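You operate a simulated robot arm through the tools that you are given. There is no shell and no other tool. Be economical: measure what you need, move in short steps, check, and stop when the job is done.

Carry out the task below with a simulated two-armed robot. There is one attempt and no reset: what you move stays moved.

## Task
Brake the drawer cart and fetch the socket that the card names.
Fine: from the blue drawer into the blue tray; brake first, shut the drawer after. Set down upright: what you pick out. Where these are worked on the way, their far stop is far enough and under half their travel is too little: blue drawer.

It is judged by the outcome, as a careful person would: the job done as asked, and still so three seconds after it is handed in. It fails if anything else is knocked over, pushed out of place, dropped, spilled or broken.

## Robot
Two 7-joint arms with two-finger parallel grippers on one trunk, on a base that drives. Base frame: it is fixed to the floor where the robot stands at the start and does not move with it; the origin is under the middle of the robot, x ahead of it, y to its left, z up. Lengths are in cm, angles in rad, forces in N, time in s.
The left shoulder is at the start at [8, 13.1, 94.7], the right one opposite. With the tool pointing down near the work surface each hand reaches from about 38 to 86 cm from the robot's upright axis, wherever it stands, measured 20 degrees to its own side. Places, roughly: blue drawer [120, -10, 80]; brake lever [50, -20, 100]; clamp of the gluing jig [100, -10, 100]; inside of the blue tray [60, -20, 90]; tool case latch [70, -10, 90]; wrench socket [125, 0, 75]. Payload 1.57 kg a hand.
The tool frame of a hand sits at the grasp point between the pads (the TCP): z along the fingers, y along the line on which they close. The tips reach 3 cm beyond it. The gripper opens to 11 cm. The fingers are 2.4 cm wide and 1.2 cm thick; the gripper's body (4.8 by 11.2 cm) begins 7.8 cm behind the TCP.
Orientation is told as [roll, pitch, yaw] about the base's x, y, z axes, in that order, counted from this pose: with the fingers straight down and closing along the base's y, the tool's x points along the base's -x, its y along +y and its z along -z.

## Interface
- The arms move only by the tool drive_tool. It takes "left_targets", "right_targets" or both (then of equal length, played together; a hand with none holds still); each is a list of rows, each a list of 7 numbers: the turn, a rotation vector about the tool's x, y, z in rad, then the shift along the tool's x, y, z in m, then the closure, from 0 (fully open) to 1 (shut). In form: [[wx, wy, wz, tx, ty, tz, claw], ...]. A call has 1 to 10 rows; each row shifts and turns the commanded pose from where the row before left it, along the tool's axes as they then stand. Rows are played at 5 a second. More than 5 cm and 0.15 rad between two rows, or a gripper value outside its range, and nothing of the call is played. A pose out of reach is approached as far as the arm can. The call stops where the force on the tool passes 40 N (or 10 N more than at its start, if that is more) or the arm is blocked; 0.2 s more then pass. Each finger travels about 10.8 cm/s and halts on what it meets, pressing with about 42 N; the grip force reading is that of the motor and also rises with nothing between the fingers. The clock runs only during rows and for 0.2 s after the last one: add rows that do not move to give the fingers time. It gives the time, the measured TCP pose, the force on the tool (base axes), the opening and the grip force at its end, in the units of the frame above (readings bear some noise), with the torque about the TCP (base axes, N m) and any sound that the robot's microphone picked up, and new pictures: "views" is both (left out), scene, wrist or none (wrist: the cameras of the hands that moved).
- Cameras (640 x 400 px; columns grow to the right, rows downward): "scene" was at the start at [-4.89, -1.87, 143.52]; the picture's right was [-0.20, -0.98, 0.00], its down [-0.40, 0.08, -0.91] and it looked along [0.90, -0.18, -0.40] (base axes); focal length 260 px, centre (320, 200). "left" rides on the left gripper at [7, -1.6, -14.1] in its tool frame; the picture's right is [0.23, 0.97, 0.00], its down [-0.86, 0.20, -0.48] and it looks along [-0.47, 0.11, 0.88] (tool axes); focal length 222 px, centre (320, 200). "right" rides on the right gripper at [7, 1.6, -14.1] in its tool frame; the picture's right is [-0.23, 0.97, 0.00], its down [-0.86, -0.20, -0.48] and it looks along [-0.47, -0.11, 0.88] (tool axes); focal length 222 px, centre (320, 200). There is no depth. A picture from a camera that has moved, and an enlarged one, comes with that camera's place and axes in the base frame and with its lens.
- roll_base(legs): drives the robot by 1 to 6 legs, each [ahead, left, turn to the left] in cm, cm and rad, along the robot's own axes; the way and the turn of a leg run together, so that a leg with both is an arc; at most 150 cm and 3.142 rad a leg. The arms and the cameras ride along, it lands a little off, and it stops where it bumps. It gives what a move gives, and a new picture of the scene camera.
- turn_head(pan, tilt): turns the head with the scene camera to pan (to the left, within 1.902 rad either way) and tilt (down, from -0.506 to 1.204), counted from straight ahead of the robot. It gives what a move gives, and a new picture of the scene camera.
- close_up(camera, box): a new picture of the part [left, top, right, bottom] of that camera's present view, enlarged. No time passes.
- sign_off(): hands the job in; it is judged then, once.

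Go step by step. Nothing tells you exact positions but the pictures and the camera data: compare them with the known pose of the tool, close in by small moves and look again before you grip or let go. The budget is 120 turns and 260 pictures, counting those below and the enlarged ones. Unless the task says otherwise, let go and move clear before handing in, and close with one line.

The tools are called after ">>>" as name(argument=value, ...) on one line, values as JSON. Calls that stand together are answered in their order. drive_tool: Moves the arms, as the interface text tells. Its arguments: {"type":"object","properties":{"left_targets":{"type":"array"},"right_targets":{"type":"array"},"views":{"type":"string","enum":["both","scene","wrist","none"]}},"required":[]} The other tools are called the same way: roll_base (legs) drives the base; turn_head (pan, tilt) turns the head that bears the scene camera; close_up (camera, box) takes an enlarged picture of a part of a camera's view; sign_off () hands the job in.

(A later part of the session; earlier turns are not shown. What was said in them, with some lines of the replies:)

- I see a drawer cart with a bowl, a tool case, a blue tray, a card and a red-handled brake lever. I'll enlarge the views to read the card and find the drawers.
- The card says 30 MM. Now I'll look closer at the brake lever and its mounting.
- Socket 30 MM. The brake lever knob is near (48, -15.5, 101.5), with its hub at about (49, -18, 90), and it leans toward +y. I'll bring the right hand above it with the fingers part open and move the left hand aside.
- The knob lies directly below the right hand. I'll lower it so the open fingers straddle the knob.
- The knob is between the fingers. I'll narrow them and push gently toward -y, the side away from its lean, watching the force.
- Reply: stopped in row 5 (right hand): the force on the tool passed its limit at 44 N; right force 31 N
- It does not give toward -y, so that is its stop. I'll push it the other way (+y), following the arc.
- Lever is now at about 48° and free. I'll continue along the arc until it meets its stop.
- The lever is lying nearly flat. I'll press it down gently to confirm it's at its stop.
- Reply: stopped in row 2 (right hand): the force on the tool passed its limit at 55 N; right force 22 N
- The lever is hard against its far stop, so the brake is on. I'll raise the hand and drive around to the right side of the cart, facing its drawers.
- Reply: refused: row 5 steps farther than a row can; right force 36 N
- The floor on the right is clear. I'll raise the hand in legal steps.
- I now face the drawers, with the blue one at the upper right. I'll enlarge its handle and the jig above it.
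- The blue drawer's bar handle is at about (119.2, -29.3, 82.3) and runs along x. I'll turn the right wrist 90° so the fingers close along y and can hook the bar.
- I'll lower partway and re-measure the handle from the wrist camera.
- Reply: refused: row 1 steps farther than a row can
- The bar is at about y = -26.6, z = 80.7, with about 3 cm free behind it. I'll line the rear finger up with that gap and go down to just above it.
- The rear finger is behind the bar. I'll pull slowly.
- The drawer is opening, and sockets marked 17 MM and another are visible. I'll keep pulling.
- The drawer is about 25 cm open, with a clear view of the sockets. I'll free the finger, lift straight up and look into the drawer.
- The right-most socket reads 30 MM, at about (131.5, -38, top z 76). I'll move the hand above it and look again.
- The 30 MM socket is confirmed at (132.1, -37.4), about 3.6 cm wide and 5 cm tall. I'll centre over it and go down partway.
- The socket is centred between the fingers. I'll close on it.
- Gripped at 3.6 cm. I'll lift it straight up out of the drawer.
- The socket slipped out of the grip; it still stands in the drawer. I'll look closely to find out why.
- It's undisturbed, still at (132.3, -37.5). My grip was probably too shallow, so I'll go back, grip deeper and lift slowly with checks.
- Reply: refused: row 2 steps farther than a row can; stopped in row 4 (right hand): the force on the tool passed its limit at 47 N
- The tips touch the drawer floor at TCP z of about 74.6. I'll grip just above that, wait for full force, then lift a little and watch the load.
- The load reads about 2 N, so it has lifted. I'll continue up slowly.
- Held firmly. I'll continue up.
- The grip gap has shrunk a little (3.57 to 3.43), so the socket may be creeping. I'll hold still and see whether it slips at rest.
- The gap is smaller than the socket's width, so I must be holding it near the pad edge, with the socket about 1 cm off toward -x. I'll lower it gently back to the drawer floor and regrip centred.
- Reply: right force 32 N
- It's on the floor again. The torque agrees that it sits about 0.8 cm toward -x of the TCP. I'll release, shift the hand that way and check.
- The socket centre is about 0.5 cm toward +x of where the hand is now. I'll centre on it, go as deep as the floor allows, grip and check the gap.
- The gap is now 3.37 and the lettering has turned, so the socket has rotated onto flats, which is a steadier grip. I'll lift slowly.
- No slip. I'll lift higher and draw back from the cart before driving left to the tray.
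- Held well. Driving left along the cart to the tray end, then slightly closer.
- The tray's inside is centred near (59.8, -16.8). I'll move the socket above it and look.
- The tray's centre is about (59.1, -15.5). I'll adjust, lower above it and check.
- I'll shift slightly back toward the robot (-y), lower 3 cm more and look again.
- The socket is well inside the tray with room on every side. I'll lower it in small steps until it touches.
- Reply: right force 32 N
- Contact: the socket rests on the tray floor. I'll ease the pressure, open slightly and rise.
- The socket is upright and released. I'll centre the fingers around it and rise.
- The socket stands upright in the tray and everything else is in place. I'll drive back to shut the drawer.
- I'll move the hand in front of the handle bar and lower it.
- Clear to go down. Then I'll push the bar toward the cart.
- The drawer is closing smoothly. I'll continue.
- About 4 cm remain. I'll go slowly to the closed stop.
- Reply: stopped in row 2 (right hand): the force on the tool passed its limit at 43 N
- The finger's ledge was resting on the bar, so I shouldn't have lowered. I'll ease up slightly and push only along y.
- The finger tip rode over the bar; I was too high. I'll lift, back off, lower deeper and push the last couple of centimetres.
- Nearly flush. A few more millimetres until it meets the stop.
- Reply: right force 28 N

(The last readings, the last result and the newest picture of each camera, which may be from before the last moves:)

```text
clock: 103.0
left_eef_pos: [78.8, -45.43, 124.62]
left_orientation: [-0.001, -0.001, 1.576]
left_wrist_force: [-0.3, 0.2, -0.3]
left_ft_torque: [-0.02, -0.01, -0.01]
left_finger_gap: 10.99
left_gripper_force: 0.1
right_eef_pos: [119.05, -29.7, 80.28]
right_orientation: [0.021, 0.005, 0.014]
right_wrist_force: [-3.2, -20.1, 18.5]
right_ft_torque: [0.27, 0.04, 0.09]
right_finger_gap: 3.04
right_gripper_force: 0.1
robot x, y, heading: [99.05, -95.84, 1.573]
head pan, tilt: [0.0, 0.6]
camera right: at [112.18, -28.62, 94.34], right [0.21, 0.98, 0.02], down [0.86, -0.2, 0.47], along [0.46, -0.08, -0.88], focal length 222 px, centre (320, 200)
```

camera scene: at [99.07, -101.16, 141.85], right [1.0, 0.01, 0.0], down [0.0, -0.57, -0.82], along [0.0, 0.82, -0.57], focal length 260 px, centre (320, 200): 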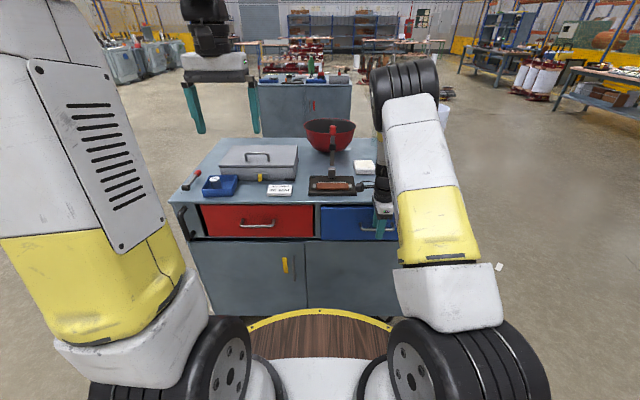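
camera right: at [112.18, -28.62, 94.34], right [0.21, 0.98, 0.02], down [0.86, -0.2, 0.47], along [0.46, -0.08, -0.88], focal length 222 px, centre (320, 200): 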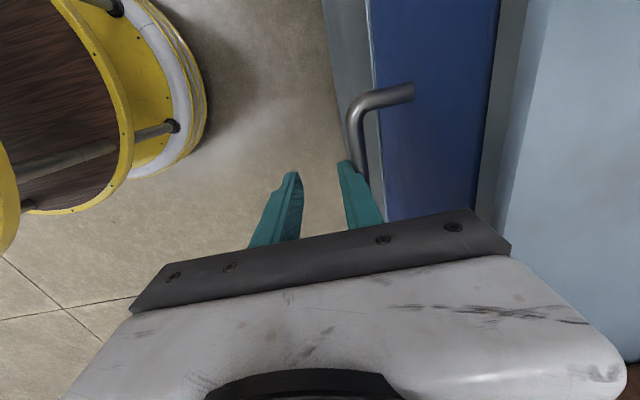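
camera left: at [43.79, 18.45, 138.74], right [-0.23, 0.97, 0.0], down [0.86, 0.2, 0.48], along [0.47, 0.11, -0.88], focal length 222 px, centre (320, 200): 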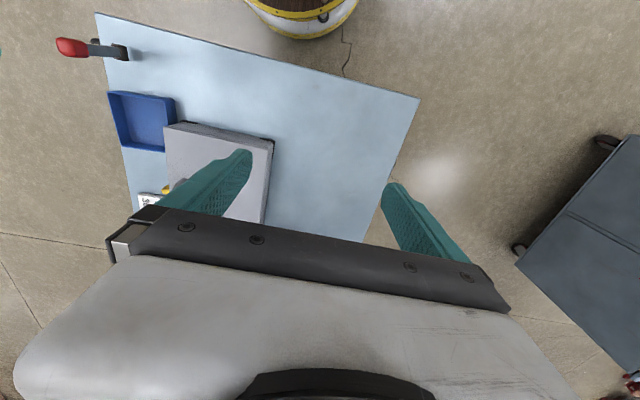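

The drawer is at its closed stop, with the finger now meeting firm resistance. I'll back off, rise clear and check the whole scene.

>>> drive_tool(right_targets=[[0, 0, 0, 0, -0.02, 0, 0.57], [0, 0, 0, 0, -0.04, 0, 0.57], [0, 0, 0, 0, -0.04, 0, 0.57], [0, 0, 0, 0, 0, -0.05, 0.57], [0, 0, 0, 0, 0, -0.05, 0.3], [0, 0, 0, 0, 0, -0.05, 0], [0, 0, 0, 0, 0, -0.05, 0], [0, 0, 0, 0, 0, -0.05, 0]], views="scene")

>>> roll_base(legs=[[-15, 0, 0]])

>>> close_up(camera="scene", box=[150, 110, 310, 230])

>>> close_up(camera="scene", box=[290, 110, 450, 230])

```text
clock: 104.8
left_eef_pos: [78.73, -45.3, 124.66]
left_orientation: [-0.001, 0.002, 1.578]
left_wrist_force: [-0.3, -0.5, -0.5]
left_ft_torque: [-0.03, 0.02, -0.01]
left_finger_gap: 11.0
left_gripper_force: 0.1
right_eef_pos: [119.36, -40.09, 105.21]
right_orientation: [0.022, 0.005, 0.013]
right_wrist_force: [-0.7, -0.1, -0.2]
right_ft_torque: [-0.03, -0.03, -0.01]
right_finger_gap: 10.99
right_gripper_force: 0.0
robot x, y, heading: [99.24, -96.01, 1.575]
head pan, tilt: [0.0, 0.6]
camera scene: at [99.07, -101.12, 141.85], right [1.0, 0.01, 0.0], down [0.0, -0.57, -0.82], along [0.0, 0.82, -0.57], focal length 260 px, centre (320, 200)
```

scene: 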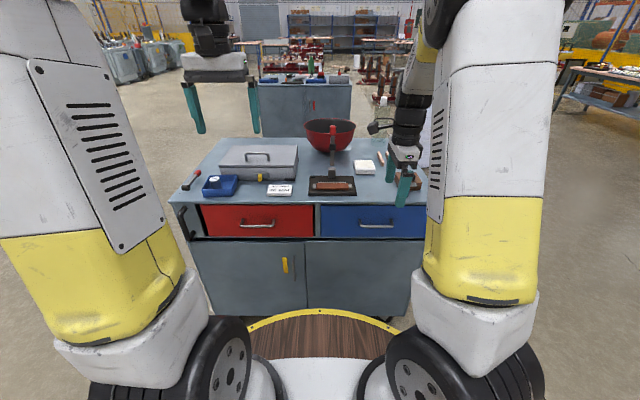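

```text
clock: 106.2
left_eef_pos: [78.66, -60.27, 124.57]
left_orientation: [-0.001, 0.0, 1.582]
left_wrist_force: [0.0, -0.7, -0.6]
left_ft_torque: [0.0, 0.0, 0.0]
left_finger_gap: 10.98
left_gripper_force: 0.0
right_eef_pos: [119.14, -54.78, 105.11]
right_orientation: [0.02, 0.005, 0.02]
right_wrist_force: [1.0, 0.1, -0.3]
right_ft_torque: [-0.03, -0.03, 0.0]
right_finger_gap: 11.02
right_gripper_force: 0.1
robot x, y, heading: [99.0, -110.92, 1.583]
head pan, tilt: [0.0, 0.6]
camera scene: at [99.21, -116.06, 141.85], right [1.0, 0.01, 0.0], down [0.01, -0.57, -0.82], along [-0.01, 0.82, -0.57], focal length 260 px, centre (320, 200)
```

scene: 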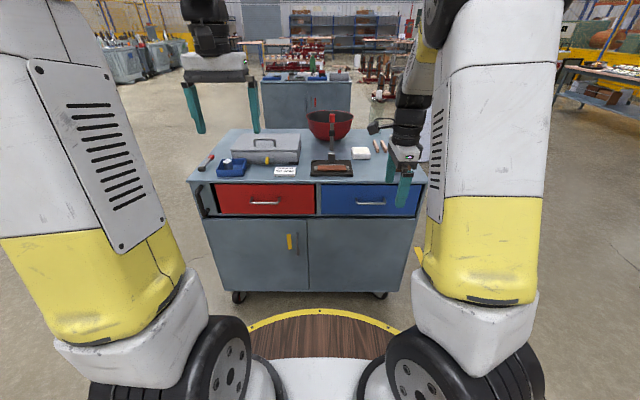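

```text
3.33 times, centred on (230, 170) of scene
camera zoom: at [99.21, -116.06, 141.85], right [1.0, 0.01, 0.0], down [0.01, -0.57, -0.82], along [-0.01, 0.82, -0.57], focal length 867 px, centre (620, 300)
```

zoom: 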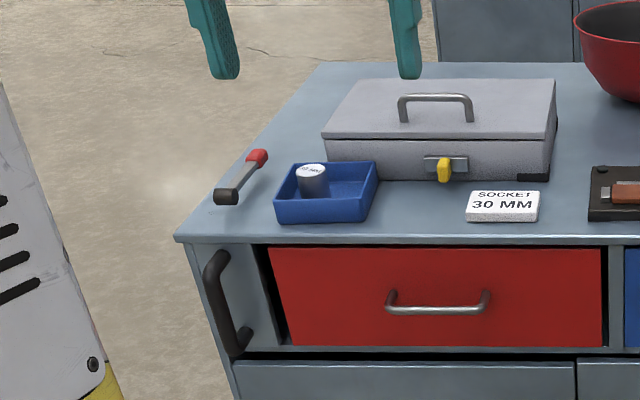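

```text
3.33 times, centred on (370, 170) of scene
camera zoom: at [99.21, -116.06, 141.85], right [1.0, 0.01, 0.0], down [0.01, -0.57, -0.82], along [-0.01, 0.82, -0.57], focal length 867 px, centre (153, 300)
```

zoom: 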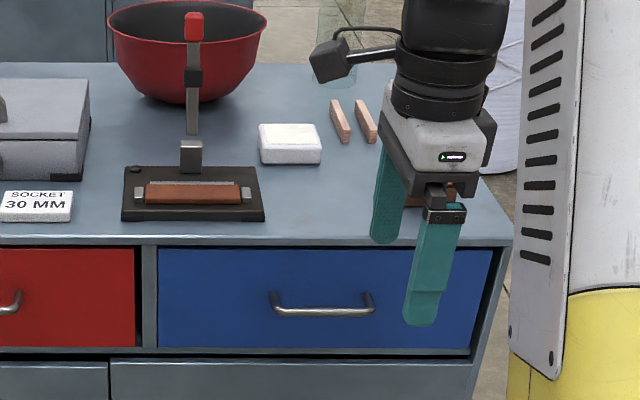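

The brake lever is down at its stop, the 30 MM socket stands upright in the blue tray, and the blue drawer is shut. Nothing else has moved and the hands are clear, so I'm handing in.

>>> sign_off()

```text
The job is handed in.
```

The cart is braked, the 30 MM socket stands upright in the blue tray, the blue drawer is shut, and nothing else was moved.
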